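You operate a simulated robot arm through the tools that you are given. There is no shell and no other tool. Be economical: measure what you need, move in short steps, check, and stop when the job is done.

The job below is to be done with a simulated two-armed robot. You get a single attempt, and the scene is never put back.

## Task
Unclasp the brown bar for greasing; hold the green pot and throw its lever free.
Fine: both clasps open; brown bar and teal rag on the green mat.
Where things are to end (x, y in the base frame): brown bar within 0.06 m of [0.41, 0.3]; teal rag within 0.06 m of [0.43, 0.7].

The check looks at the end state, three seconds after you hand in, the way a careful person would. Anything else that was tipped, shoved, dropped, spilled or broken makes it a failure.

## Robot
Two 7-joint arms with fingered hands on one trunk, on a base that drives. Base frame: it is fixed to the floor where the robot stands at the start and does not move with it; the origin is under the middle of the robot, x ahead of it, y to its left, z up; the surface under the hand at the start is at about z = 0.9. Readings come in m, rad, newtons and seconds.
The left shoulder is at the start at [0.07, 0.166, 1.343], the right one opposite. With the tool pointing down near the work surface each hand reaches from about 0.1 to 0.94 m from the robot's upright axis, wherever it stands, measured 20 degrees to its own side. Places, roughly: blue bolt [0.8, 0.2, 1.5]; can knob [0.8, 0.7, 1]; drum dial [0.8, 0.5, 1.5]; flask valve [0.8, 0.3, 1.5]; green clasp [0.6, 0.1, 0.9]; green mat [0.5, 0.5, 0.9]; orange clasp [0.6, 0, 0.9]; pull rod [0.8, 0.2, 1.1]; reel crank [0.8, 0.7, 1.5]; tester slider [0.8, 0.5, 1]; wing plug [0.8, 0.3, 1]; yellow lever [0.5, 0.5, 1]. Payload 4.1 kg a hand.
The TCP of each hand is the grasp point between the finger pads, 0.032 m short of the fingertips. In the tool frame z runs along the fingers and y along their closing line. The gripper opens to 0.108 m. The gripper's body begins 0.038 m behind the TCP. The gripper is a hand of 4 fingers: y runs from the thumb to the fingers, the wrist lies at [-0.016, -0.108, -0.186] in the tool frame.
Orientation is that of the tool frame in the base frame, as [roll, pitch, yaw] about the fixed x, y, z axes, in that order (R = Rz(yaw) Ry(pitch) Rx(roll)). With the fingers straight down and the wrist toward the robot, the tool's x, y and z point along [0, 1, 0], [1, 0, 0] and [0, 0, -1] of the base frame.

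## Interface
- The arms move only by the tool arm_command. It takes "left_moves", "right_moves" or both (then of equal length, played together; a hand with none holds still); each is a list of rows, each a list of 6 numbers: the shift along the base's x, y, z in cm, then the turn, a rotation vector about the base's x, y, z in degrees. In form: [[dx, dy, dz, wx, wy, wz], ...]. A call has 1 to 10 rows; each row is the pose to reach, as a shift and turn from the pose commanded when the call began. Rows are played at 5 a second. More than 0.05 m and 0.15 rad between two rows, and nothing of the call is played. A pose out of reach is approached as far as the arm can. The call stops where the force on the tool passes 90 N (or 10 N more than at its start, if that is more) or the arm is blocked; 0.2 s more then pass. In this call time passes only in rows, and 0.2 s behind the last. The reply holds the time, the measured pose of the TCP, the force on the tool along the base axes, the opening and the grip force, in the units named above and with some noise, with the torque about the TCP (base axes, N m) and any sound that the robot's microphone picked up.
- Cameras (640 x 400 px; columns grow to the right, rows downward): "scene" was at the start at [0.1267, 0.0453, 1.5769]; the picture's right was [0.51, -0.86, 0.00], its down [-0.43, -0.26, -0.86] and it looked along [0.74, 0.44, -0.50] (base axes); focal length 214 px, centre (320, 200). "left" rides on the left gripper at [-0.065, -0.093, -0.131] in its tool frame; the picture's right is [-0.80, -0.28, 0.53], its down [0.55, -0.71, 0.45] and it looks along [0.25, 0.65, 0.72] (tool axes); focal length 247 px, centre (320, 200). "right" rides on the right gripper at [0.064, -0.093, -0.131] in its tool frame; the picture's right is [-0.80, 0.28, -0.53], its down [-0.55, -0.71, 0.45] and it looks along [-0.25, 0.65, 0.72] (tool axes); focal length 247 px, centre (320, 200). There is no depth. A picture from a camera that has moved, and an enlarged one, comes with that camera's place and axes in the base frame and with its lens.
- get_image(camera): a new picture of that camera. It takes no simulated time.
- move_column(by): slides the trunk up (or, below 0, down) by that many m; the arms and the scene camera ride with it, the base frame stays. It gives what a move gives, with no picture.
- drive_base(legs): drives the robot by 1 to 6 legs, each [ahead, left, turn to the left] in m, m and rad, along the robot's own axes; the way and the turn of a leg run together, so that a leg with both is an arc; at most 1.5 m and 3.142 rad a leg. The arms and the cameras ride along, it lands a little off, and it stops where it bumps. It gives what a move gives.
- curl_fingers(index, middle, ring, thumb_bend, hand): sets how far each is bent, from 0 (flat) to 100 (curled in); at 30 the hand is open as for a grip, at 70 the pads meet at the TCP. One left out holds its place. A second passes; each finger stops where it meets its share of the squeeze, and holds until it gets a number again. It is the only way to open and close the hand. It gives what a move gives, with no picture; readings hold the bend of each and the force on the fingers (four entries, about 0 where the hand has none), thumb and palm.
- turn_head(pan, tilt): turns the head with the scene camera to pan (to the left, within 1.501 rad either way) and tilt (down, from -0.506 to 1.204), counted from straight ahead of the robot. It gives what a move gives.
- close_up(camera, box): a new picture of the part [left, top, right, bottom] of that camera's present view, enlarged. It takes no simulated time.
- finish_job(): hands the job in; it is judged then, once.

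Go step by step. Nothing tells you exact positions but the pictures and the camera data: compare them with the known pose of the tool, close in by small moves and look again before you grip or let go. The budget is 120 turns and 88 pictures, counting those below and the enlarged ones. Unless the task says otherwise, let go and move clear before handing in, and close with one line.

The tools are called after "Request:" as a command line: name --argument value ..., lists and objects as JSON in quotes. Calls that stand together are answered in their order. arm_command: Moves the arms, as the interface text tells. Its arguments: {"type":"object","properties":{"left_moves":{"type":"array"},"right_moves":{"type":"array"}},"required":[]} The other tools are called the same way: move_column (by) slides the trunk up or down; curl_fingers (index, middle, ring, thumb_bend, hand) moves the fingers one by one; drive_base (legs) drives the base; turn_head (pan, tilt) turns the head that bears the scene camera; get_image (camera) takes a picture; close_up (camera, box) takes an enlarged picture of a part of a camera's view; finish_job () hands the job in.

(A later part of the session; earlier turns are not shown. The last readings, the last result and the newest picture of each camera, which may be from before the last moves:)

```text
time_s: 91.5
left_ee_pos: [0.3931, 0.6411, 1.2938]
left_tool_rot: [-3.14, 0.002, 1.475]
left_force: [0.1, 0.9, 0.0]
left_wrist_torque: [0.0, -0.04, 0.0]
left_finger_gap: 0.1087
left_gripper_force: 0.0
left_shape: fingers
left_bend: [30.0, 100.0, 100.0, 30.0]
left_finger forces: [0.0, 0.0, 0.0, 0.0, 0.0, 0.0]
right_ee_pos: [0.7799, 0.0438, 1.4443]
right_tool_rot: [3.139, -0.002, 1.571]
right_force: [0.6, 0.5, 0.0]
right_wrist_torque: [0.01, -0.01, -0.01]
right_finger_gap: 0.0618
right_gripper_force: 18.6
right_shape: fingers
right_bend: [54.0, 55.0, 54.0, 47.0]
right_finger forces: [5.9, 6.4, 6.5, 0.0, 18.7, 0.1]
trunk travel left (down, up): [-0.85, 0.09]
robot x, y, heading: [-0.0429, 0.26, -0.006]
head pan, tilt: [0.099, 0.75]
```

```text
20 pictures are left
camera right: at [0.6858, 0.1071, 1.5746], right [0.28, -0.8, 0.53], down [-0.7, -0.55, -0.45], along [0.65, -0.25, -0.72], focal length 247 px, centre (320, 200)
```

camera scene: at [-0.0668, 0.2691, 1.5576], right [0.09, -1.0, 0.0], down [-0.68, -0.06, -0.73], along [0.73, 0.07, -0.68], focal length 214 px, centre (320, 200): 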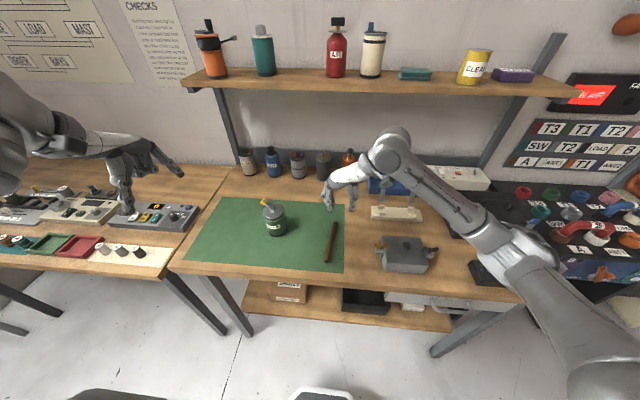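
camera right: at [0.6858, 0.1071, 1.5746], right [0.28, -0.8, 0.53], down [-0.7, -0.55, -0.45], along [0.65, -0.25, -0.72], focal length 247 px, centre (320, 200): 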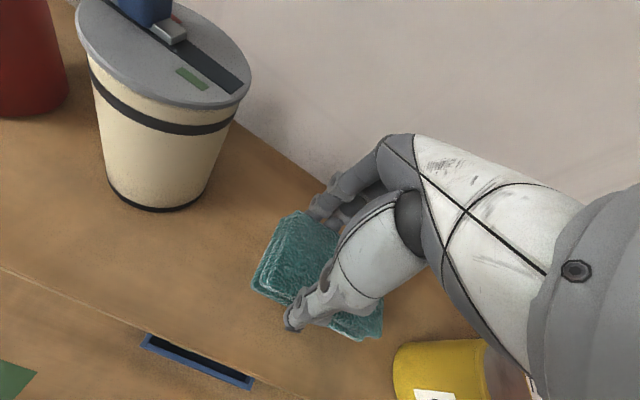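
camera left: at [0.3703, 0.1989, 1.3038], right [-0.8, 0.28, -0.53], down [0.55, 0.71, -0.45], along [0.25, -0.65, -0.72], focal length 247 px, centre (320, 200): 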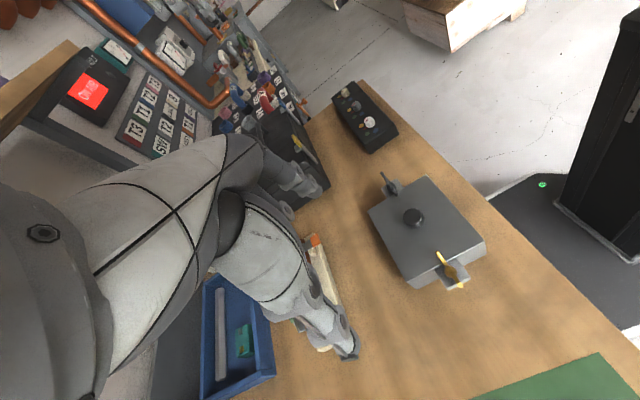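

The rag is held (gap 62 mm). I lift it clear of the cans and pull back from the shelf, then drive back and turn left so the mat's left part lies in front of the right arm.

Request:
arm_command --right_moves '[[0, 0, 4, 0, 0, 0], [0, 0, 8, 0, 0, 0], [-2, 0, 11, 0, 0, 0], [-6, 0, 12, 0, 0, 0], [-10, 0, 12, 0, 0, 0], [-14, 0, 12, 0, 0, 0], [-18, 0, 11, 0, 0, 0], [-21, 0, 8, 0, 0, 0]]'

Request:
drive_base --legs '[[-0.16, 0, 0], [0, 0, 0.7]]'

Request:
turn_head --pan -0.3 --tilt 0.75

Request:
get_image --camera "scene"

```text
time_s: 93.3
left_ee_pos: [0.395, 0.6368, 1.2945]
left_tool_rot: [-3.139, 0.001, 1.475]
left_force: [0.1, -0.7, 0.7]
left_wrist_torque: [0.0, -0.01, -0.01]
left_finger_gap: 0.1087
left_gripper_force: 0.1
left_shape: fingers
left_bend: [30.0, 100.0, 100.0, 30.0]
left_finger forces: [0.0, 0.0, 0.0, 0.0, 0.1, 0.0]
right_ee_pos: [0.5695, 0.0418, 1.5229]
right_tool_rot: [3.14, -0.006, 1.572]
right_force: [-0.7, -0.4, -0.5]
right_wrist_torque: [0.04, 0.0, -0.01]
right_finger_gap: 0.0617
right_gripper_force: 18.5
right_shape: fingers
right_bend: [54.0, 56.0, 55.0, 47.0]
right_finger forces: [5.8, 6.4, 6.4, 0.1, 18.5, 0.0]
trunk travel left (down, up): [-0.85, 0.09]
robot x, y, heading: [-0.0417, 0.2643, -0.009]
head pan, tilt: [0.099, 0.75]
```

```text
time_s: 96.5
left_ee_pos: [-0.095, 0.8324, 1.2933]
left_tool_rot: [-3.139, 0.001, 2.15]
left_force: [-0.8, 0.0, 0.2]
left_wrist_torque: [0.01, 0.05, -0.01]
left_finger_gap: 0.1084
left_gripper_force: 0.1
left_shape: fingers
left_bend: [30.0, 100.0, 100.0, 30.0]
left_finger forces: [0.0, 0.0, 0.0, 0.0, 0.1, 0.0]
right_ee_pos: [0.4132, 0.4758, 1.5224]
right_tool_rot: [3.137, -0.005, 2.245]
right_force: [0.2, -0.8, -0.8]
right_wrist_torque: [0.0, 0.03, 0.0]
right_finger_gap: 0.0615
right_gripper_force: 18.2
right_shape: fingers
right_bend: [54.0, 56.0, 55.0, 47.0]
right_finger forces: [5.7, 6.1, 6.2, 0.1, 18.1, 0.0]
trunk travel left (down, up): [-0.85, 0.09]
robot x, y, heading: [-0.2037, 0.266, 0.669]
head pan, tilt: [0.099, 0.75]
```

```text
time_s: 97.4
left_ee_pos: [-0.0957, 0.832, 1.294]
left_tool_rot: [-3.139, 0.002, 2.15]
left_force: [0.8, -0.1, -0.5]
left_wrist_torque: [0.0, -0.05, -0.02]
left_finger_gap: 0.1085
left_gripper_force: 0.0
left_shape: fingers
left_bend: [30.0, 100.0, 100.0, 30.0]
left_finger forces: [0.0, 0.0, 0.1, 0.0, 0.0, 0.0]
right_ee_pos: [0.4122, 0.4768, 1.5232]
right_tool_rot: [3.137, -0.004, 2.246]
right_force: [0.2, -0.8, -0.3]
right_wrist_torque: [0.0, -0.01, 0.01]
right_finger_gap: 0.0614
right_gripper_force: 18.3
right_shape: fingers
right_bend: [54.0, 56.0, 55.0, 47.0]
right_finger forces: [5.6, 6.3, 6.2, 0.0, 18.1, 0.1]
trunk travel left (down, up): [-0.85, 0.09]
robot x, y, heading: [-0.2016, 0.264, 0.667]
head pan, tilt: [-0.3, 0.75]
```

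```text
19 pictures are left
camera scene: at [-0.0878, 0.3243, 1.5576], right [0.36, -0.93, 0.0], down [-0.64, -0.25, -0.73], along [0.68, 0.26, -0.68], focal length 214 px, centre (320, 200)
```

scene: 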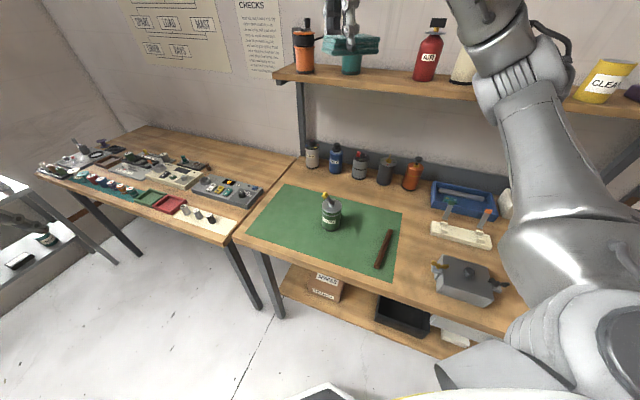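

The floor is free and the mat is in view. I turn another 0.3 rad so the drop place is on the right arm's own side, then move over it and start down.

Request:
drive_base --legs '[[0, 0, 0.3]]'

```text
time_s: 98.8
left_ee_pos: [-0.2666, 0.8377, 1.293]
left_tool_rot: [-3.14, 0.002, 2.447]
left_force: [0.2, -0.7, -0.2]
left_wrist_torque: [0.0, -0.02, -0.01]
left_finger_gap: 0.1088
left_gripper_force: 0.1
left_shape: fingers
left_bend: [30.0, 100.0, 100.0, 30.0]
left_finger forces: [0.1, 0.0, 0.0, 0.0, 0.0, 0.0]
right_ee_pos: [0.3233, 0.6477, 1.5238]
right_tool_rot: [3.139, -0.005, 2.545]
right_force: [0.7, 0.4, 0.3]
right_wrist_torque: [0.03, -0.01, -0.03]
right_finger_gap: 0.0615
right_gripper_force: 18.4
right_shape: fingers
right_bend: [54.0, 56.0, 55.0, 47.0]
right_finger forces: [5.6, 6.2, 6.2, 0.0, 18.1, 0.1]
trunk travel left (down, up): [-0.85, 0.09]
robot x, y, heading: [-0.2014, 0.2645, 0.972]
head pan, tilt: [-0.3, 0.75]
```

Both hands rode along well. I shift over the drop point and go down to about z = 1.0.

Request:
arm_command --right_moves '[[3, 1.5, -3, 0, 0, 0], [6, 3, -6, 0, 0, 0], [9.2, 4.2, -9, 0, 0, 0], [9.2, 4.2, -13.5, 0, 0, 0], [9.2, 4.2, -18, 0, 0, 0], [9.2, 4.2, -22.5, 0, 0, 0], [9.2, 4.2, -27, 0, 0, 0], [9.2, 4.2, -31.5, 0, 0, 0], [9.2, 4.2, -36, 0, 0, 0], [9.2, 4.2, -40, 0, 0, 0]]'

Request:
arm_command --right_moves '[[0, 0, -4, 0, 0, 0], [0, 0, -8, 0, 0, 0], [0, 0, -12, 0, 0, 0]]'

Request:
get_image --camera "right"

```text
time_s: 101.0
left_ee_pos: [-0.2656, 0.8382, 1.2941]
left_tool_rot: [-3.14, 0.002, 2.449]
left_force: [0.3, -0.5, -0.5]
left_wrist_torque: [0.01, 0.0, 0.05]
left_finger_gap: 0.1085
left_gripper_force: 0.0
left_shape: fingers
left_bend: [30.0, 100.0, 100.0, 30.0]
left_finger forces: [0.0, 0.0, 0.0, 0.1, 0.0, 0.0]
right_ee_pos: [0.4148, 0.6891, 1.1248]
right_tool_rot: [3.138, -0.004, 2.544]
right_force: [-0.5, -0.5, 0.5]
right_wrist_torque: [-0.04, 0.0, 0.0]
right_finger_gap: 0.0609
right_gripper_force: 17.1
right_shape: fingers
right_bend: [54.0, 56.0, 55.0, 47.0]
right_finger forces: [5.6, 6.2, 5.9, 0.0, 17.7, 0.0]
trunk travel left (down, up): [-0.85, 0.09]
robot x, y, heading: [-0.2021, 0.2638, 0.971]
head pan, tilt: [-0.3, 0.75]
```

```text
time_s: 101.8
left_ee_pos: [-0.268, 0.8381, 1.2923]
left_tool_rot: [-3.142, 0.002, 2.45]
left_force: [0.7, 0.6, -0.5]
left_wrist_torque: [0.01, 0.0, -0.01]
left_finger_gap: 0.1082
left_gripper_force: 0.0
left_shape: fingers
left_bend: [30.0, 100.0, 100.0, 30.0]
left_finger forces: [0.1, 0.1, 0.1, 0.0, 0.0, 0.1]
right_ee_pos: [0.4173, 0.6886, 1.0043]
right_tool_rot: [3.138, -0.004, 2.544]
right_force: [-1.0, -0.5, -0.1]
right_wrist_torque: [0.02, 0.01, -0.02]
right_finger_gap: 0.0611
right_gripper_force: 17.2
right_shape: fingers
right_bend: [54.0, 56.0, 55.0, 47.0]
right_finger forces: [5.5, 6.0, 5.9, 0.0, 17.6, 0.1]
trunk travel left (down, up): [-0.85, 0.09]
robot x, y, heading: [-0.2078, 0.2637, 0.96]
head pan, tilt: [-0.3, 0.75]
```

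```text
18 pictures are left
camera right: at [0.3105, 0.6462, 1.1348], right [0.82, -0.22, 0.53], down [0.06, -0.89, -0.45], along [0.57, 0.4, -0.72], focal length 247 px, centre (320, 200)
```

right: 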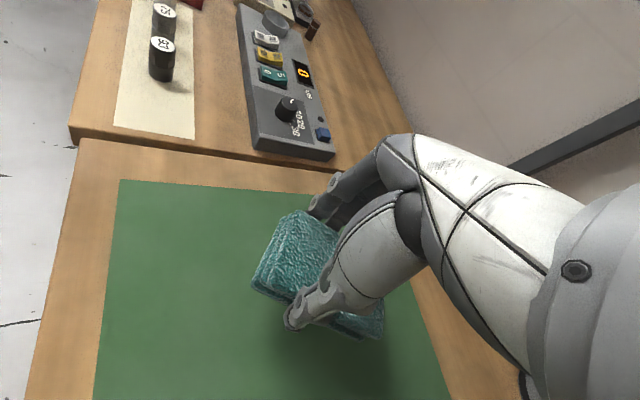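

The rag hangs over the left part of the mat. I lower, release and lift off.

Request:
arm_command --right_moves '[[0, 0, -3, 0, 0, 0], [0, 0, -4.8, 0, 0, 0], [0, 0, -5.7, 0, 0, 0]]'

Request:
curl_fingers --hand "right" --index 40 --middle 40 --ring 40 --thumb_bend 34

Request:
arm_command --right_moves '[[0, 0, 3, 0, 0, 0], [0, 0, 7, 0, 0, 0], [0, 0, 11, 0, 0, 0], [0, 0, 15, 0, 0, 0], [0, 0, 19, 0, 0, 0], [-2, 0, 23, 0, 0, 0]]'

Request:
turn_head --pan -0.6 --tilt 0.75

Request:
get_image --camera "scene"

```text
time_s: 102.6
left_ee_pos: [-0.2666, 0.8386, 1.2937]
left_tool_rot: [-3.141, 0.001, 2.448]
left_force: [0.5, 0.3, -0.6]
left_wrist_torque: [-0.02, -0.03, 0.01]
left_finger_gap: 0.1087
left_gripper_force: 0.1
left_shape: fingers
left_bend: [30.0, 100.0, 100.0, 30.0]
left_finger forces: [0.0, 0.0, 0.1, 0.1, 0.0, 0.0]
right_ee_pos: [0.415, 0.6905, 0.9486]
right_tool_rot: [3.138, -0.003, 2.544]
right_force: [0.9, 0.0, 0.0]
right_wrist_torque: [0.01, -0.03, -0.02]
right_finger_gap: 0.0612
right_gripper_force: 17.2
right_shape: fingers
right_bend: [54.0, 56.0, 55.0, 47.0]
right_finger forces: [5.7, 6.0, 6.0, 0.0, 17.6, 0.0]
trunk travel left (down, up): [-0.85, 0.09]
robot x, y, heading: [-0.2041, 0.2643, 0.968]
head pan, tilt: [-0.3, 0.75]
```

```text
time_s: 103.6
left_ee_pos: [-0.2666, 0.8384, 1.2932]
left_tool_rot: [-3.14, 0.002, 2.449]
left_force: [0.0, 0.1, -0.1]
left_wrist_torque: [0.0, 0.02, 0.02]
left_finger_gap: 0.1087
left_gripper_force: 0.1
left_shape: fingers
left_bend: [30.0, 100.0, 100.0, 30.0]
left_finger forces: [0.0, 0.1, 0.0, 0.0, 0.0, 0.0]
right_ee_pos: [0.4154, 0.6897, 0.9478]
right_tool_rot: [3.138, -0.007, 2.545]
right_force: [1.1, -0.7, 0.7]
right_wrist_torque: [0.03, -0.01, -0.03]
right_finger_gap: 0.09
right_gripper_force: 0.0
right_shape: fingers
right_bend: [40.0, 40.0, 40.0, 34.0]
right_finger forces: [0.0, 0.0, 0.1, 0.1, 0.0, 0.0]
trunk travel left (down, up): [-0.85, 0.09]
robot x, y, heading: [-0.2048, 0.2661, 0.967]
head pan, tilt: [-0.3, 0.75]
```

```text
time_s: 105.0
left_ee_pos: [-0.2685, 0.8392, 1.2917]
left_tool_rot: [-3.141, 0.005, 2.449]
left_force: [-0.6, -0.7, -0.2]
left_wrist_torque: [0.04, -0.01, 0.01]
left_finger_gap: 0.1086
left_gripper_force: 0.1
left_shape: fingers
left_bend: [30.0, 100.0, 100.0, 30.0]
left_finger forces: [0.1, 0.0, 0.0, 0.0, 0.0, 0.0]
right_ee_pos: [0.3948, 0.6902, 1.1758]
right_tool_rot: [3.139, -0.002, 2.547]
right_force: [0.1, 0.6, 0.2]
right_wrist_torque: [0.0, 0.0, -0.03]
right_finger_gap: 0.0902
right_gripper_force: 0.1
right_shape: fingers
right_bend: [40.0, 40.0, 40.0, 34.0]
right_finger forces: [0.0, 0.1, 0.1, 0.0, 0.0, 0.0]
trunk travel left (down, up): [-0.85, 0.09]
robot x, y, heading: [-0.2037, 0.2607, 0.97]
head pan, tilt: [-0.3, 0.75]
```

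```text
time_s: 105.8
left_ee_pos: [-0.2679, 0.8381, 1.294]
left_tool_rot: [-3.139, 0.002, 2.448]
left_force: [-1.0, 0.6, -0.3]
left_wrist_torque: [-0.01, 0.0, 0.0]
left_finger_gap: 0.1086
left_gripper_force: 0.0
left_shape: fingers
left_bend: [30.0, 100.0, 100.0, 30.0]
left_finger forces: [0.1, 0.1, 0.1, 0.1, 0.1, 0.0]
right_ee_pos: [0.3965, 0.6905, 1.1724]
right_tool_rot: [3.139, -0.006, 2.544]
right_force: [0.1, -0.6, -0.3]
right_wrist_torque: [0.0, 0.0, 0.01]
right_finger_gap: 0.0901
right_gripper_force: 0.1
right_shape: fingers
right_bend: [40.0, 40.0, 40.0, 34.0]
right_finger forces: [0.0, 0.0, 0.1, 0.1, 0.0, 0.0]
trunk travel left (down, up): [-0.85, 0.09]
robot x, y, heading: [-0.2018, 0.262, 0.968]
head pan, tilt: [-0.6, 0.75]
```

```text
17 pictures are left
camera scene: at [-0.0981, 0.3341, 1.5576], right [0.36, -0.93, 0.0], down [-0.64, -0.24, -0.73], along [0.68, 0.26, -0.68], focal length 214 px, centre (320, 200)
```

scene: 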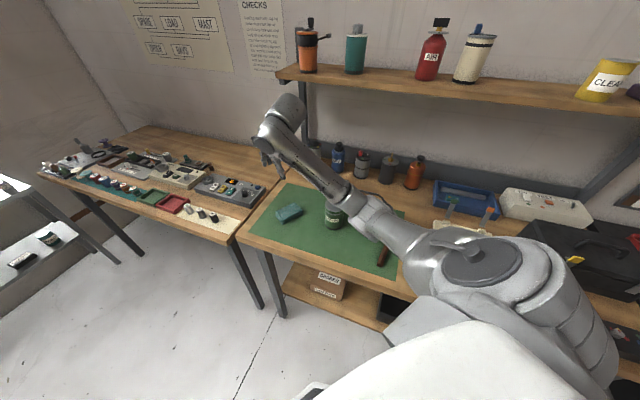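

The rag lies at about (0.43, 0.67) on the mat, within tolerance. Now for the pot: I raise the right hand clear and turn the robot to face the pot squarely, so the right hand can hold it while the left throws the lever.

Request:
arm_command --right_moves '[[0, 0, 4, 0, 0, 0], [0, 0, 8, 0, 0, 0], [0, 0, 12, 0, 0, 0], [0, 0, 16, 0, 0, 0], [0, 0, 20, 0, 0, 0]]'

Request:
drive_base --legs '[[0, 0, -0.65]]'

Request:
arm_command --right_moves '[[-1, -2, 0, 0, 0, 8.5], [-2, -4, 0, 0, 0, 17], [-3, -6, 0, 0, 0, 25.5], [-4, -8, 0, 0, 0, 34], [-5, -10, 0, 0, 0, 42.5], [-6, -12, 0, 0, 0, 51], [-7, -14, 0, 0, 0, 59.5], [-8, -16, 0, 0, 0, 68], [-9, -18, 0, 0, 0, 76.5], [-10, -20, 0, 0, 0, 85]]'

```text
time_s: 107.0
left_ee_pos: [-0.2681, 0.8383, 1.2933]
left_tool_rot: [-3.14, 0.003, 2.449]
left_force: [-0.2, 0.7, 0.1]
left_wrist_torque: [-0.02, -0.01, 0.03]
left_finger_gap: 0.1084
left_gripper_force: 0.1
left_shape: fingers
left_bend: [30.0, 100.0, 100.0, 30.0]
left_finger forces: [0.0, 0.0, 0.1, 0.1, 0.1, 0.0]
right_ee_pos: [0.3949, 0.6914, 1.381]
right_tool_rot: [3.136, -0.005, 2.546]
right_force: [0.2, -0.2, 1.5]
right_wrist_torque: [0.0, -0.05, 0.0]
right_finger_gap: 0.0903
right_gripper_force: 0.1
right_shape: fingers
right_bend: [40.0, 40.0, 40.0, 34.0]
right_finger forces: [0.0, 0.1, 0.1, 0.1, 0.0, 0.1]
trunk travel left (down, up): [-0.85, 0.09]
robot x, y, heading: [-0.2, 0.2647, 0.969]
head pan, tilt: [-0.6, 0.75]
```

```text
time_s: 109.2
left_ee_pos: [0.0963, 0.7595, 1.292]
left_tool_rot: [-3.141, 0.003, 1.793]
left_force: [0.7, 0.7, -0.4]
left_wrist_torque: [0.0, -0.01, -0.03]
left_finger_gap: 0.1087
left_gripper_force: 0.1
left_shape: fingers
left_bend: [30.0, 100.0, 100.0, 30.0]
left_finger forces: [0.1, 0.0, 0.0, 0.0, 0.0, 0.1]
right_ee_pos: [0.5315, 0.2377, 1.3804]
right_tool_rot: [3.138, -0.003, 1.889]
right_force: [0.4, -0.2, -0.1]
right_wrist_torque: [0.0, 0.02, -0.02]
right_finger_gap: 0.0901
right_gripper_force: 0.1
right_shape: fingers
right_bend: [40.0, 40.0, 40.0, 34.0]
right_finger forces: [0.0, 0.1, 0.0, 0.0, 0.0, 0.1]
trunk travel left (down, up): [-0.85, 0.09]
robot x, y, heading: [-0.2014, 0.2628, 0.314]
head pan, tilt: [-0.6, 0.75]
```

```text
time_s: 111.4
left_ee_pos: [0.0964, 0.7566, 1.2929]
left_tool_rot: [-3.139, 0.002, 1.794]
left_force: [0.6, 0.5, 0.3]
left_wrist_torque: [0.02, 0.02, -0.01]
left_finger_gap: 0.1086
left_gripper_force: 0.0
left_shape: fingers
left_bend: [30.0, 100.0, 100.0, 30.0]
left_finger forces: [0.0, 0.0, 0.1, 0.0, 0.0, 0.0]
right_ee_pos: [0.4288, 0.0358, 1.3804]
right_tool_rot: [3.137, -0.003, -2.909]
right_force: [-0.5, 0.1, 0.4]
right_wrist_torque: [0.01, 0.0, 0.0]
right_finger_gap: 0.0903
right_gripper_force: 0.1
right_shape: fingers
right_bend: [40.0, 40.0, 40.0, 34.0]
right_finger forces: [0.0, 0.0, 0.1, 0.0, 0.0, 0.1]
trunk travel left (down, up): [-0.85, 0.09]
robot x, y, heading: [-0.2054, 0.2607, 0.314]
head pan, tilt: [-0.6, 0.75]
```

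The robot faces the pot and the right hand is turned. Next I tip the hand from pointing down to pointing forward and 25° down, for a side hold on the pot.

Request:
arm_command --right_moves '[[0.5, 1, 0, 1.87, -7.9, 0], [1, 2, 0, 3.74, -15.8, 0], [1.5, 3, 0, 5.6, -23.7, 0], [2, 4, 0, 7.5, -31.6, 0], [2, 5, 0, 9.35, -39.5, 0], [2, 6, 0, 11.2, -47.4, 0], [2, 7, 0, 13.1, -55.3, 0], [2, 8, 0, 14.95, -63.2, 0]]'

Request:
turn_head --pan 0 --tilt 0.75

Request:
get_image --camera "scene"

```text
time_s: 113.2
left_ee_pos: [0.096, 0.7577, 1.2933]
left_tool_rot: [-3.141, 0.001, 1.791]
left_force: [0.4, 0.7, -0.5]
left_wrist_torque: [0.03, -0.02, 0.0]
left_finger_gap: 0.1087
left_gripper_force: 0.1
left_shape: fingers
left_bend: [30.0, 100.0, 100.0, 30.0]
left_finger forces: [0.1, 0.1, 0.0, 0.0, 0.1, 0.0]
right_ee_pos: [0.4517, 0.1183, 1.3821]
right_tool_rot: [3.13, 1.134, -2.916]
right_force: [0.1, -0.8, -0.2]
right_wrist_torque: [-0.02, 0.0, 0.0]
right_finger_gap: 0.0901
right_gripper_force: 0.1
right_shape: fingers
right_bend: [40.0, 40.0, 40.0, 34.0]
right_finger forces: [0.0, 0.0, 0.0, 0.0, 0.0, 0.0]
trunk travel left (down, up): [-0.85, 0.09]
robot x, y, heading: [-0.2036, 0.2623, 0.31]
head pan, tilt: [-0.6, 0.75]
```

```text
time_s: 114.2
left_ee_pos: [0.0967, 0.759, 1.2926]
left_tool_rot: [-3.14, 0.002, 1.792]
left_force: [0.1, 0.6, -0.2]
left_wrist_torque: [-0.02, -0.01, -0.02]
left_finger_gap: 0.1086
left_gripper_force: 0.0
left_shape: fingers
left_bend: [30.0, 100.0, 100.0, 30.0]
left_finger forces: [0.0, 0.0, 0.0, 0.0, 0.0, 0.0]
right_ee_pos: [0.4519, 0.1167, 1.3802]
right_tool_rot: [3.132, 1.129, -2.915]
right_force: [-0.1, -0.6, -0.3]
right_wrist_torque: [0.01, 0.04, 0.0]
right_finger_gap: 0.0901
right_gripper_force: 0.1
right_shape: fingers
right_bend: [40.0, 40.0, 40.0, 34.0]
right_finger forces: [0.0, 0.1, 0.0, 0.0, 0.0, 0.0]
trunk travel left (down, up): [-0.85, 0.09]
robot x, y, heading: [-0.2026, 0.2594, 0.31]
head pan, tilt: [0.0, 0.75]
```

```text
16 pictures are left
camera scene: at [-0.0775, 0.3036, 1.5576], right [0.3, -0.95, 0.0], down [-0.65, -0.21, -0.73], along [0.7, 0.22, -0.68], focal length 214 px, centre (320, 200)
```

scene: 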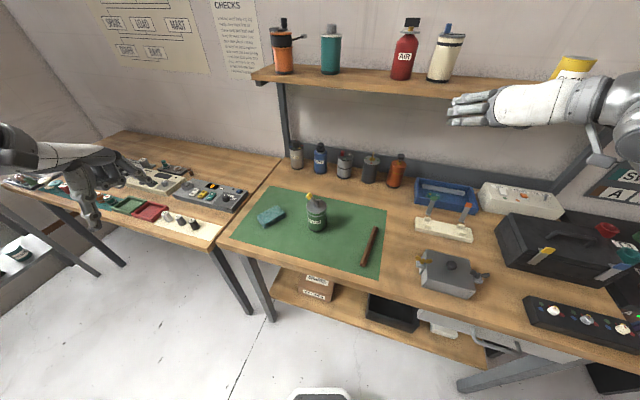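

The hand pose works. I back the base 0.12 m for elbow room, then move the right hand to a stand-off in front of the pot.

Request:
drive_base --legs '[[-0.12, 0, 0]]'

Request:
curl_fingers --hand "right" --index 30 --middle 30 --ring 30 --thumb_bend 30

Request:
arm_command --right_moves '[[0, 4.4, 0, 0, 0, 0], [0, 8.8, 0, 0, 0, 0], [0, 13.2, 0, 0, 0, 0], [0, 17.6, -1, 0, 0, 0], [-0.5, 22, -3, 0, 0, 0], [-1, 26, -6, 0, 0, 0], [-1.5, 30, -9, 0, 0, 0], [-1.5, 34, -12, 0, 0, 0], [-1.5, 37, -15, 0, 0, 0], [-1.5, 37, -19, 0, 0, 0]]'

```text
time_s: 115.4
left_ee_pos: [-0.0126, 0.7202, 1.2917]
left_tool_rot: [-3.138, 0.002, 1.787]
left_force: [0.3, 0.5, -0.2]
left_wrist_torque: [-0.02, 0.02, 0.0]
left_finger_gap: 0.1086
left_gripper_force: 0.1
left_shape: fingers
left_bend: [30.0, 100.0, 100.0, 30.0]
left_finger forces: [0.1, 0.0, 0.0, 0.1, 0.1, 0.0]
right_ee_pos: [0.3402, 0.0785, 1.3789]
right_tool_rot: [3.134, 1.127, -2.918]
right_force: [0.5, 0.2, 0.2]
right_wrist_torque: [0.0, 0.01, 0.0]
right_finger_gap: 0.0898
right_gripper_force: 0.1
right_shape: fingers
right_bend: [40.0, 40.0, 40.0, 34.0]
right_finger forces: [0.1, 0.0, 0.0, 0.0, 0.0, 0.0]
trunk travel left (down, up): [-0.85, 0.09]
robot x, y, heading: [-0.3141, 0.2266, 0.307]
head pan, tilt: [0.0, 0.75]
```

```text
time_s: 116.4
left_ee_pos: [-0.0124, 0.7204, 1.2917]
left_tool_rot: [-3.141, 0.003, 1.787]
left_force: [0.1, 0.3, -0.8]
left_wrist_torque: [-0.04, 0.01, -0.01]
left_finger_gap: 0.1086
left_gripper_force: 0.1
left_shape: fingers
left_bend: [30.0, 100.0, 100.0, 30.0]
left_finger forces: [0.0, 0.1, 0.0, 0.1, 0.0, 0.1]
right_ee_pos: [0.3389, 0.0783, 1.3794]
right_tool_rot: [3.133, 1.127, -2.92]
right_force: [0.6, 0.3, 0.1]
right_wrist_torque: [-0.01, 0.01, 0.05]
right_finger_gap: 0.1079
right_gripper_force: 0.0
right_shape: fingers
right_bend: [30.0, 30.0, 30.0, 30.0]
right_finger forces: [0.1, 0.1, 0.1, 0.0, 0.0, 0.0]
trunk travel left (down, up): [-0.85, 0.09]
robot x, y, heading: [-0.3186, 0.229, 0.306]
head pan, tilt: [0.0, 0.75]
```

```text
refused: row 6 steps farther than a row can; nothing moved
```

One step was a hair too long; I repeat with shorter ones.

Request:
arm_command --right_moves '[[0, 4.4, 0, 0, 0, 0], [0, 8.8, 0, 0, 0, 0], [0, 13.2, 0, 0, 0, 0], [0, 17.4, -1, 0, 0, 0], [-0.5, 21.6, -3, 0, 0, 0], [-1, 25.4, -5.8, 0, 0, 0], [-1.5, 29, -9, 0, 0, 0], [-1.5, 32.8, -12, 0, 0, 0], [-1.5, 36, -15.5, 0, 0, 0], [-1.5, 37.3, -20, 0, 0, 0]]'

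Request:
get_image --camera "scene"

```text
time_s: 118.6
left_ee_pos: [-0.0135, 0.7203, 1.2931]
left_tool_rot: [-3.141, 0.001, 1.787]
left_force: [-0.3, -1.2, -0.4]
left_wrist_torque: [-0.02, -0.01, 0.0]
left_finger_gap: 0.1085
left_gripper_force: 0.1
left_shape: fingers
left_bend: [30.0, 100.0, 100.0, 30.0]
left_finger forces: [0.0, 0.1, 0.0, 0.1, 0.0, 0.0]
right_ee_pos: [0.3238, 0.4534, 1.1797]
right_tool_rot: [3.136, 1.128, -2.92]
right_force: [0.1, -0.3, 0.2]
right_wrist_torque: [0.0, 0.03, 0.02]
right_finger_gap: 0.1082
right_gripper_force: 0.0
right_shape: fingers
right_bend: [30.0, 30.0, 30.0, 30.0]
right_finger forces: [0.0, 0.1, 0.1, 0.0, 0.1, 0.0]
trunk travel left (down, up): [-0.85, 0.09]
robot x, y, heading: [-0.3177, 0.2318, 0.302]
head pan, tilt: [0.0, 0.75]
```

```text
15 pictures are left
camera scene: at [-0.1894, 0.2671, 1.5577], right [0.3, -0.95, 0.0], down [-0.65, -0.2, -0.73], along [0.7, 0.22, -0.68], focal length 214 px, centre (320, 200)
```

scene: 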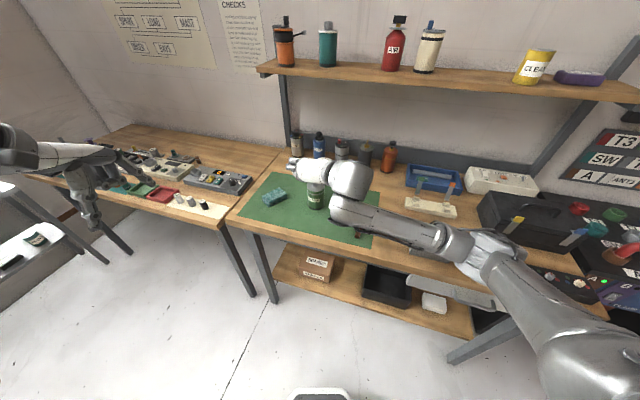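

The hand is in line with the pot and still above it. I go down to holding height at the stand-off, then check from the hand camera.

Request:
arm_command --right_moves '[[0, 0, -4.5, 0, 0, 0], [0, 0, -9, 0, 0, 0], [0, 0, -13.5, 0, 0, 0], [0, 0, -18, 0, 0, 0]]'

Request:
get_image --camera "right"

Request:
close_up --camera "scene" --box '[230, 130, 400, 250]'

```text
time_s: 119.6
left_ee_pos: [-0.0119, 0.7207, 1.2936]
left_tool_rot: [-3.138, 0.002, 1.787]
left_force: [-0.8, 0.1, -0.3]
left_wrist_torque: [0.01, -0.01, -0.02]
left_finger_gap: 0.1085
left_gripper_force: 0.1
left_shape: fingers
left_bend: [30.0, 100.0, 100.0, 30.0]
left_finger forces: [0.0, 0.0, 0.0, 0.1, 0.1, 0.0]
right_ee_pos: [0.3251, 0.449, 0.9996]
right_tool_rot: [3.134, 1.129, -2.921]
right_force: [0.3, -0.6, 0.3]
right_wrist_torque: [-0.01, 0.01, -0.01]
right_finger_gap: 0.1084
right_gripper_force: 0.1
right_shape: fingers
right_bend: [30.0, 30.0, 30.0, 30.0]
right_finger forces: [0.1, 0.0, 0.0, 0.0, 0.1, 0.0]
trunk travel left (down, up): [-0.85, 0.09]
robot x, y, heading: [-0.3143, 0.2295, 0.309]
head pan, tilt: [0.0, 0.75]
```

```text
14 pictures are left
camera right: at [0.2018, 0.3248, 0.9979], right [-0.2, 0.24, 0.95], down [0.78, -0.54, 0.3], along [0.59, 0.8, -0.08], focal length 247 px, centre (320, 200)
```

right: 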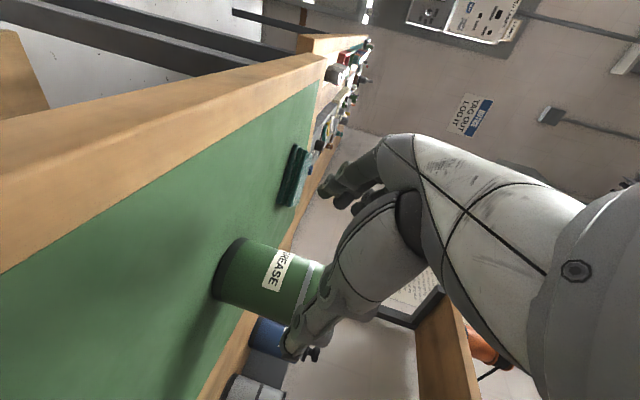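

```text
3.33 times, centred on (315, 190) of scene
camera zoom: at [-0.1897, 0.2673, 1.5577], right [0.3, -0.95, 0.0], down [-0.65, -0.2, -0.73], along [0.7, 0.22, -0.68], focal length 715 px, centre (337, 233)
```

zoom: 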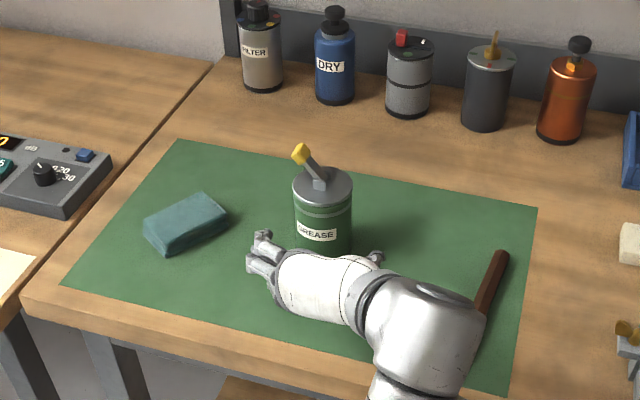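

The opening is lined up with the pot. I slide the hand forward around it in small steps.

Request:
arm_command --right_moves '[[2, 0.55, -1.6, 0, 0, 0], [4, 1.1, -3.2, 0, 0, 0], [6, 1.65, -4.4, 0, 0, 0], [7.5, 2.1, -5.2, 0, 0, 0], [8.6, 2.4, -5.5, 0, 0, 0], [9.4, 2.6, -5.5, 0, 0, 0]]'

Request:
close_up --camera "scene" --box '[250, 140, 400, 250]'

```text
time_s: 121.0
left_ee_pos: [-0.0138, 0.7205, 1.2933]
left_tool_rot: [-3.14, 0.002, 1.788]
left_force: [-0.2, 0.9, -0.1]
left_wrist_torque: [0.0, -0.01, -0.02]
left_finger_gap: 0.1086
left_gripper_force: 0.0
left_shape: fingers
left_bend: [30.0, 100.0, 100.0, 30.0]
left_finger forces: [0.0, 0.0, 0.0, 0.1, 0.0, 0.0]
right_ee_pos: [0.4171, 0.4764, 0.944]
right_tool_rot: [3.134, 1.13, -2.919]
right_force: [-0.6, -0.4, -0.1]
right_wrist_torque: [-0.01, 0.03, 0.02]
right_finger_gap: 0.1085
right_gripper_force: 0.0
right_shape: fingers
right_bend: [30.0, 30.0, 30.0, 30.0]
right_finger forces: [0.1, 0.0, 0.0, 0.1, 0.0, 0.0]
trunk travel left (down, up): [-0.85, 0.09]
robot x, y, heading: [-0.3183, 0.2275, 0.308]
head pan, tilt: [0.0, 0.75]
```

```text
3.64 times, centred on (325, 195) of scene
camera zoom: at [-0.1895, 0.2675, 1.5576], right [0.3, -0.95, 0.0], down [-0.65, -0.2, -0.73], along [0.7, 0.22, -0.68], focal length 780 px, centre (302, 218)
```

zoom: 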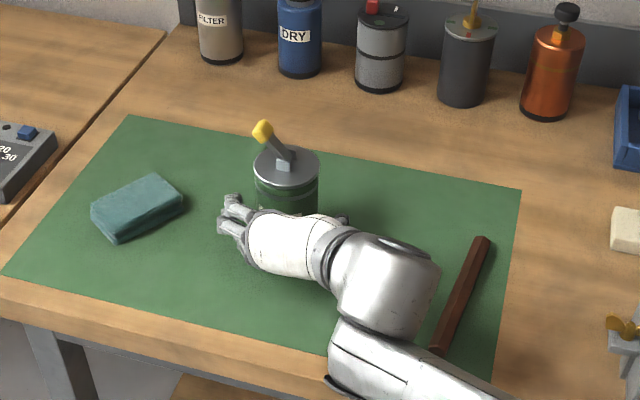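

About 3 cm short of the pot's axis and nothing touched yet. I edge in another 1.2 cm and close softly around the pot.

Request:
arm_command --right_moves '[[0.6, 0.15, 0, 0, 0, 0], [1.2, 0.3, 0, 0, 0, 0]]'

Request:
curl_fingers --hand "right" --index 48 --middle 48 --ring 48 --thumb_bend 48

Request:
close_up --camera "scene" --box '[250, 140, 400, 250]'

```text
time_s: 121.6
left_ee_pos: [-0.0127, 0.72, 1.2922]
left_tool_rot: [-3.139, 0.0, 1.787]
left_force: [0.5, 0.0, -0.4]
left_wrist_torque: [-0.02, 0.0, 0.02]
left_finger_gap: 0.1088
left_gripper_force: 0.1
left_shape: fingers
left_bend: [30.0, 100.0, 100.0, 30.0]
left_finger forces: [0.1, 0.1, 0.0, 0.1, 0.0, 0.1]
right_ee_pos: [0.4292, 0.4818, 0.9444]
right_tool_rot: [3.133, 1.127, -2.921]
right_force: [-0.2, 0.7, 0.1]
right_wrist_torque: [0.01, -0.02, 0.02]
right_finger_gap: 0.1078
right_gripper_force: 0.0
right_shape: fingers
right_bend: [30.0, 30.0, 30.0, 30.0]
right_finger forces: [0.0, 0.0, 0.1, 0.0, 0.0, 0.1]
trunk travel left (down, up): [-0.85, 0.09]
robot x, y, heading: [-0.3152, 0.2319, 0.301]
head pan, tilt: [0.0, 0.75]
```

```text
time_s: 122.6
left_ee_pos: [-0.013, 0.7209, 1.2934]
left_tool_rot: [-3.139, 0.002, 1.787]
left_force: [-0.2, 0.2, 1.1]
left_wrist_torque: [0.03, -0.01, 0.0]
left_finger_gap: 0.1089
left_gripper_force: 0.0
left_shape: fingers
left_bend: [30.0, 100.0, 100.0, 30.0]
left_finger forces: [0.0, 0.0, 0.0, 0.1, 0.1, 0.0]
right_ee_pos: [0.4276, 0.4803, 0.9441]
right_tool_rot: [3.135, 1.129, -2.921]
right_force: [-1.4, 1.0, 0.4]
right_wrist_torque: [0.07, 0.05, 0.07]
right_finger_gap: 0.0711
right_gripper_force: 4.9
right_shape: fingers
right_bend: [45.0, 46.0, 47.0, 44.0]
right_finger forces: [2.1, 1.9, 1.3, 0.0, 4.4, 0.0]
trunk travel left (down, up): [-0.85, 0.09]
robot x, y, heading: [-0.3158, 0.2272, 0.297]
head pan, tilt: [0.0, 0.75]
```

```text
3.64 times, centred on (325, 195) of scene
camera zoom: at [-0.1898, 0.2675, 1.5576], right [0.3, -0.95, 0.0], down [-0.65, -0.2, -0.73], along [0.7, 0.22, -0.68], focal length 780 px, centre (302, 218)
```

zoom: 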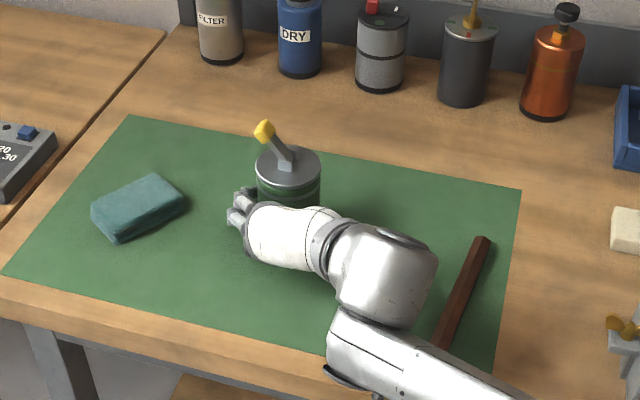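

The pot is held evenly by thumb and fingers. I firm the hold slightly, close the left hand into a pushing shape and bring it to the lever's left side at height.

Request:
curl_fingers --hand "right" --index 54 --middle 54 --ring 54 --thumb_bend 54

Request:
curl_fingers --hand "left" --index 70 --middle 70 --ring 70 --thumb_bend 70

Request:
arm_command --left_moves '[[4.7, -1, 0, 0, 0, 0], [9.4, -2, 0, 0, 0, 0], [14, -3, 0, 0, 0, 0], [18.6, -4, 0, 0, 0, 0], [23.2, -5, 0, 0, 0, 0], [27.8, -6, 0, 0, 0, 0], [32.4, -7.5, 0, 0, 0, 0], [37, -9, 0, 0, 0, 0], [41.5, -11, 0, 0, 0, 0], [46, -13, 0, 0, 0, 0]]'

```text
time_s: 123.6
left_ee_pos: [-0.0125, 0.7212, 1.2928]
left_tool_rot: [-3.14, 0.001, 1.789]
left_force: [0.5, 0.1, -0.5]
left_wrist_torque: [0.0, 0.01, 0.02]
left_finger_gap: 0.1085
left_gripper_force: 0.1
left_shape: fingers
left_bend: [30.0, 100.0, 100.0, 30.0]
left_finger forces: [0.0, 0.0, 0.0, 0.0, 0.0, 0.1]
right_ee_pos: [0.4274, 0.4812, 0.9448]
right_tool_rot: [3.134, 1.13, -2.92]
right_force: [0.4, -0.4, 0.0]
right_wrist_torque: [0.13, 0.03, 0.03]
right_finger_gap: 0.0698
right_gripper_force: 12.4
right_shape: fingers
right_bend: [48.0, 50.0, 50.0, 44.0]
right_finger forces: [4.8, 4.3, 3.6, 0.1, 11.9, 0.0]
trunk travel left (down, up): [-0.85, 0.09]
robot x, y, heading: [-0.3129, 0.2301, 0.303]
head pan, tilt: [0.0, 0.75]
```

```text
time_s: 124.6
left_ee_pos: [-0.0131, 0.7206, 1.292]
left_tool_rot: [-3.14, 0.001, 1.785]
left_force: [0.2, 0.5, -0.4]
left_wrist_torque: [-0.01, 0.0, 0.0]
left_finger_gap: 0.0038
left_gripper_force: 0.1
left_shape: fingers
left_bend: [70.0, 70.0, 70.0, 70.0]
left_finger forces: [0.0, 0.1, 0.0, 0.0, 0.1, 0.0]
right_ee_pos: [0.4288, 0.4808, 0.9441]
right_tool_rot: [3.131, 1.13, -2.923]
right_force: [0.0, 1.3, 0.2]
right_wrist_torque: [0.13, 0.06, 0.06]
right_finger_gap: 0.0701
right_gripper_force: 12.0
right_shape: fingers
right_bend: [48.0, 50.0, 50.0, 44.0]
right_finger forces: [4.8, 4.2, 3.6, 0.0, 12.0, 0.0]
trunk travel left (down, up): [-0.85, 0.09]
robot x, y, heading: [-0.318, 0.2297, 0.308]
head pan, tilt: [0.0, 0.75]
```

```text
time_s: 126.8
left_ee_pos: [0.2599, 0.6613, 1.3025]
left_tool_rot: [-3.14, 0.003, 1.785]
left_force: [1.0, 0.9, 1.2]
left_wrist_torque: [0.02, 0.0, 0.0]
left_finger_gap: 0.0034
left_gripper_force: 0.0
left_shape: fingers
left_bend: [70.0, 70.0, 70.0, 70.0]
left_finger forces: [0.0, 0.0, 0.0, 0.0, 0.0, 0.0]
left hand out of reach, approached as far as the arm can: row 6, 7, 8, 9, 10
right_ee_pos: [0.4279, 0.4798, 0.944]
right_tool_rot: [3.131, 1.13, -2.923]
right_force: [-0.2, -0.5, -0.1]
right_wrist_torque: [0.14, 0.0, 0.0]
right_finger_gap: 0.0701
right_gripper_force: 11.8
right_shape: fingers
right_bend: [49.0, 50.0, 51.0, 44.0]
right_finger forces: [4.6, 3.9, 3.3, 0.1, 12.3, 0.1]
trunk travel left (down, up): [-0.85, 0.09]
robot x, y, heading: [-0.3169, 0.2322, 0.302]
head pan, tilt: [0.0, 0.75]
```

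The left arm stopped at a posture limit at this height. I lower it a bit, then push forward again.

Request:
arm_command --left_moves '[[0, 0, -4, 0, 0, 0], [0, 0, -8, 0, 0, 0], [0, 0, -12, 0, 0, 0], [2, 0, -15, 0, 0, 0], [5, -1, -16, 0, 0, 0], [9, -2, -16, 0, 0, 0], [13, -4, -16, 0, 0, 0], [16, -6, -16, 0, 0, 0], [18.5, -8, -16, 0, 0, 0]]'

Request:
get_image --camera "scene"

```text
time_s: 128.8
left_ee_pos: [0.239, 0.6693, 1.2164]
left_tool_rot: [-3.139, 0.002, 1.787]
left_force: [-0.3, -0.2, 0.4]
left_wrist_torque: [0.02, -0.04, -0.03]
left_finger_gap: 0.0034
left_gripper_force: 0.0
left_shape: fingers
left_bend: [70.0, 70.0, 70.0, 70.0]
left_finger forces: [0.0, 0.1, 0.0, 0.0, 0.1, 0.0]
left hand out of reach, approached as far as the arm can: row 1, 2, 3, 4, 5, 6, 7, 8, 9
right_ee_pos: [0.428, 0.4807, 0.944]
right_tool_rot: [3.137, 1.13, -2.918]
right_force: [0.0, -0.5, -0.6]
right_wrist_torque: [0.07, 0.01, -0.03]
right_finger_gap: 0.0701
right_gripper_force: 12.1
right_shape: fingers
right_bend: [49.0, 50.0, 51.0, 44.0]
right_finger forces: [4.7, 4.0, 3.5, 0.1, 12.2, 0.1]
trunk travel left (down, up): [-0.85, 0.09]
robot x, y, heading: [-0.3147, 0.2252, 0.303]
head pan, tilt: [0.0, 0.75]
```

```text
10 pictures are left
camera scene: at [-0.1892, 0.2669, 1.5575], right [0.3, -0.95, 0.0], down [-0.65, -0.2, -0.73], along [0.7, 0.22, -0.68], focal length 214 px, centre (320, 200)
```

scene: 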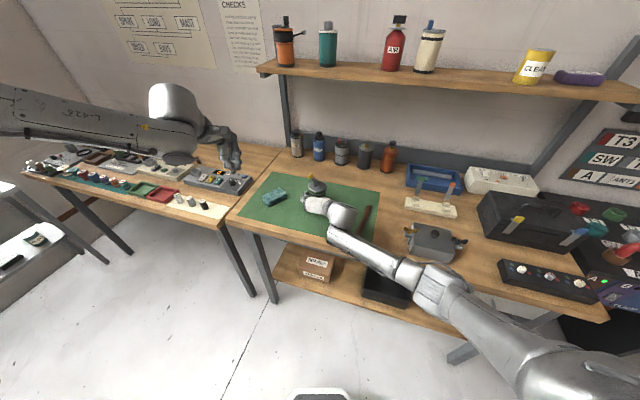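

The left forearm comes in from the left side, so the hand should point its wrist that way. I turn the left hand about -80° while advancing.

Request:
arm_command --left_moves '[[1, 0, 0.5, 0, 0, -8.3], [2, 0, 1, 0, 0, -16.6], [3.5, 0, 1.5, 0, 0, -24.9], [5, 0, 2, 0, 0, -33.2], [7, -0.5, 2, 0, 0, -41.5], [9, -1, 2, 0, 0, -49.8], [11, -2, 2, 0, 0, -58.1], [13, -3, 2, 0, 0, -66.4], [15, -4, 1, 0, 0, -74.7], [17, -5, 0, 0, 0, -82]]'

```text
time_s: 131.0
left_ee_pos: [0.1823, 0.6413, 1.2706]
left_tool_rot: [-3.139, -0.003, 0.355]
left_force: [0.1, -0.4, -1.0]
left_wrist_torque: [0.02, 0.0, 0.0]
left_finger_gap: 0.0032
left_gripper_force: 0.1
left_shape: fingers
left_bend: [70.0, 70.0, 70.0, 70.0]
left_finger forces: [0.0, 0.0, 0.0, 0.0, 0.0, 0.0]
left hand out of reach, approached as far as the arm can: row 1, 2, 3, 4, 5, 6, 7, 8, 9, 10
right_ee_pos: [0.4283, 0.4806, 0.9439]
right_tool_rot: [3.134, 1.13, -2.921]
right_force: [-1.3, 0.1, 0.3]
right_wrist_torque: [0.12, 0.03, -0.01]
right_finger_gap: 0.0702
right_gripper_force: 11.9
right_shape: fingers
right_bend: [49.0, 50.0, 51.0, 44.0]
right_finger forces: [4.6, 4.0, 3.4, 0.0, 12.0, 0.0]
trunk travel left (down, up): [-0.85, 0.09]
robot x, y, heading: [-0.3157, 0.2256, 0.303]
head pan, tilt: [0.0, 0.75]
```

The turn is done. I try moving forward now.

Request:
arm_command --left_moves '[[4.5, -0.5, 0, 0, 0, 0], [9, -1, 0, 0, 0, 0], [13.5, -1.5, 0, 0, 0, 0], [18, -2, -1, 0, 0, 0], [22, -3, -3, 0, 0, 0], [26, -4, -5, 0, 0, 0]]'

```text
time_s: 132.4
left_ee_pos: [0.1848, 0.6296, 1.2882]
left_tool_rot: [-3.14, 0.001, 0.355]
left_force: [0.0, -0.6, 0.5]
left_wrist_torque: [-0.01, -0.01, 0.03]
left_finger_gap: 0.0034
left_gripper_force: 0.0
left_shape: fingers
left_bend: [70.0, 70.0, 70.0, 70.0]
left_finger forces: [0.1, 0.1, 0.0, 0.1, 0.0, 0.0]
left hand out of reach, approached as far as the arm can: row 1, 2, 3, 4, 5, 6
right_ee_pos: [0.4282, 0.4799, 0.9442]
right_tool_rot: [3.136, 1.129, -2.917]
right_force: [-0.6, -0.1, 0.1]
right_wrist_torque: [0.07, 0.08, 0.03]
right_finger_gap: 0.0701
right_gripper_force: 11.6
right_shape: fingers
right_bend: [49.0, 50.0, 51.0, 44.0]
right_finger forces: [4.7, 3.9, 3.4, 0.0, 12.4, 0.0]
trunk travel left (down, up): [-0.85, 0.09]
robot x, y, heading: [-0.3121, 0.2288, 0.301]
head pan, tilt: [0.0, 0.75]
```

The left arm is locked in a bad fold. I raise it high and inward to unfold it, and will come down from there.

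Request:
arm_command --left_moves '[[0, 0, 4, 0, 0, 0], [0, 0, 8, 0, 0, 0], [0, 0, 12, 0, 0, 0], [0, 0, 16, 0, 0, 0], [0, 0, 20, 0, 0, 0], [0, 0, 24, 0, 0, 0], [0, 0, 28, 0, 0, 0], [0, -2, 32, 0, 0, 0]]'

Request:
arm_command --left_moves '[[4, 0, 0, 0, 0, 8], [8, 0, 0, 0, 0, 16], [12, 0, 0, 0, 0, 24], [15, 0, 0, 0, 0, 32], [18, 0, 0, 0, 0, 40], [20, 0, 0, 0, 0, 48]]'

```text
time_s: 134.2
left_ee_pos: [0.1314, 0.6278, 1.5472]
left_tool_rot: [-3.137, 0.002, 0.355]
left_force: [-0.5, 0.1, 0.3]
left_wrist_torque: [0.0, -0.01, -0.04]
left_finger_gap: 0.003
left_gripper_force: 0.1
left_shape: fingers
left_bend: [70.0, 70.0, 70.0, 70.0]
left_finger forces: [0.0, 0.1, 0.1, 0.1, 0.0, 0.1]
left hand out of reach, approached as far as the arm can: row 4, 5, 6, 7, 8
right_ee_pos: [0.4287, 0.4799, 0.9436]
right_tool_rot: [3.133, 1.13, -2.92]
right_force: [-0.3, -0.6, 0.0]
right_wrist_torque: [0.06, -0.01, 0.07]
right_finger_gap: 0.0702
right_gripper_force: 12.7
right_shape: fingers
right_bend: [49.0, 50.0, 51.0, 44.0]
right_finger forces: [4.5, 3.9, 3.2, 0.0, 12.3, 0.1]
trunk travel left (down, up): [-0.85, 0.09]
robot x, y, heading: [-0.312, 0.2286, 0.303]
head pan, tilt: [0.0, 0.75]
```

```text
time_s: 135.6
left_ee_pos: [0.2283, 0.6784, 1.5088]
left_tool_rot: [-3.138, 0.006, 1.148]
left_force: [0.6, 1.2, -1.1]
left_wrist_torque: [-0.06, 0.07, -0.02]
left_finger_gap: 0.0031
left_gripper_force: 0.0
left_shape: fingers
left_bend: [70.0, 70.0, 70.0, 70.0]
left_finger forces: [0.0, 0.0, 0.0, 0.1, 0.0, 0.0]
left hand out of reach, approached as far as the arm can: row 1, 2, 3, 4, 5, 6
right_ee_pos: [0.4319, 0.4819, 0.9421]
right_tool_rot: [3.133, 1.127, -2.92]
right_force: [-1.3, -3.2, 7.4]
right_wrist_torque: [0.05, -0.13, -0.06]
right_finger_gap: 0.07
right_gripper_force: 11.6
right_shape: fingers
right_bend: [49.0, 51.0, 51.0, 44.0]
right_finger forces: [4.1, 3.6, 2.6, 0.0, 13.2, 0.0]
trunk travel left (down, up): [-0.85, 0.09]
robot x, y, heading: [-0.3158, 0.2321, 0.3]
head pan, tilt: [0.0, 0.75]
```

The left arm is still limited. I send it back to its starting posture first (high and out to the left), from which it can be brought inward at height.

Request:
arm_command --left_moves '[[-3, 2, 1.5, 0, 0, 4.5], [-6, 4, 3, 0, 0, 9], [-9, 6, 4.5, 0, 0, 13.5], [-12, 8, 6, 0, 0, 18], [-15, 10, 7.5, 0, 0, 22.5], [-18, 12, 9, 0, 0, 27], [-21, 13.5, 10.5, 0, 0, 31.5], [-24, 15, 12, 0, 0, 36], [-26.5, 16.3, 13, 0, 0, 39], [-28.6, 17.3, 13, 0, 0, 41]]'

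Request:
arm_command --left_moves '[[2.5, -4, 0, 0, 0, 0], [5, -8, 0, 0, 0, 0], [7.5, -12, 0, 0, 0, 0], [10, -16, 0, 0, 0, 0], [12.5, -20, 0, 0, 0, 0], [15, -24, 0, 0, 0, 0], [17.5, -28, 0, 0, 0, 0], [20, -32, 0, 0, 0, 0], [22.5, -36, 0, 0, 0, 0], [25, -40, 0, 0, 0, 0]]'

```text
time_s: 137.8
left_ee_pos: [-0.0614, 0.8484, 1.6469]
left_tool_rot: [-3.139, 0.002, 1.908]
left_force: [-0.1, -0.8, -0.3]
left_wrist_torque: [0.0, 0.02, -0.03]
left_finger_gap: 0.0031
left_gripper_force: 0.1
left_shape: fingers
left_bend: [70.0, 70.0, 70.0, 70.0]
left_finger forces: [0.0, 0.0, 0.1, 0.0, 0.0, 0.0]
right_ee_pos: [0.4288, 0.4812, 0.9441]
right_tool_rot: [3.139, 1.129, -2.916]
right_force: [-0.1, -1.0, 0.3]
right_wrist_torque: [-0.03, 0.11, -0.05]
right_finger_gap: 0.0703
right_gripper_force: 12.2
right_shape: fingers
right_bend: [49.0, 51.0, 51.0, 44.0]
right_finger forces: [4.4, 3.9, 3.4, 0.1, 12.0, 0.0]
trunk travel left (down, up): [-0.85, 0.09]
robot x, y, heading: [-0.317, 0.2279, 0.302]
head pan, tilt: [0.0, 0.75]
```

```text
time_s: 140.0
left_ee_pos: [0.1041, 0.5866, 1.6465]
left_tool_rot: [-3.141, 0.003, 1.909]
left_force: [0.6, -0.5, 0.2]
left_wrist_torque: [0.0, -0.01, 0.04]
left_finger_gap: 0.0032
left_gripper_force: 0.1
left_shape: fingers
left_bend: [70.0, 70.0, 70.0, 70.0]
left_finger forces: [0.0, 0.0, 0.1, 0.0, 0.0, 0.0]
left hand out of reach, approached as far as the arm can: row 7, 8, 9, 10
right_ee_pos: [0.4301, 0.4814, 0.9446]
right_tool_rot: [3.132, 1.13, -2.922]
right_force: [1.0, -0.2, 0.4]
right_wrist_torque: [0.05, 0.06, 0.0]
right_finger_gap: 0.0699
right_gripper_force: 12.0
right_shape: fingers
right_bend: [49.0, 51.0, 51.0, 44.0]
right_finger forces: [4.6, 4.1, 3.6, 0.0, 11.9, 0.1]
trunk travel left (down, up): [-0.85, 0.09]
robot x, y, heading: [-0.318, 0.2303, 0.307]
head pan, tilt: [0.0, 0.75]
```

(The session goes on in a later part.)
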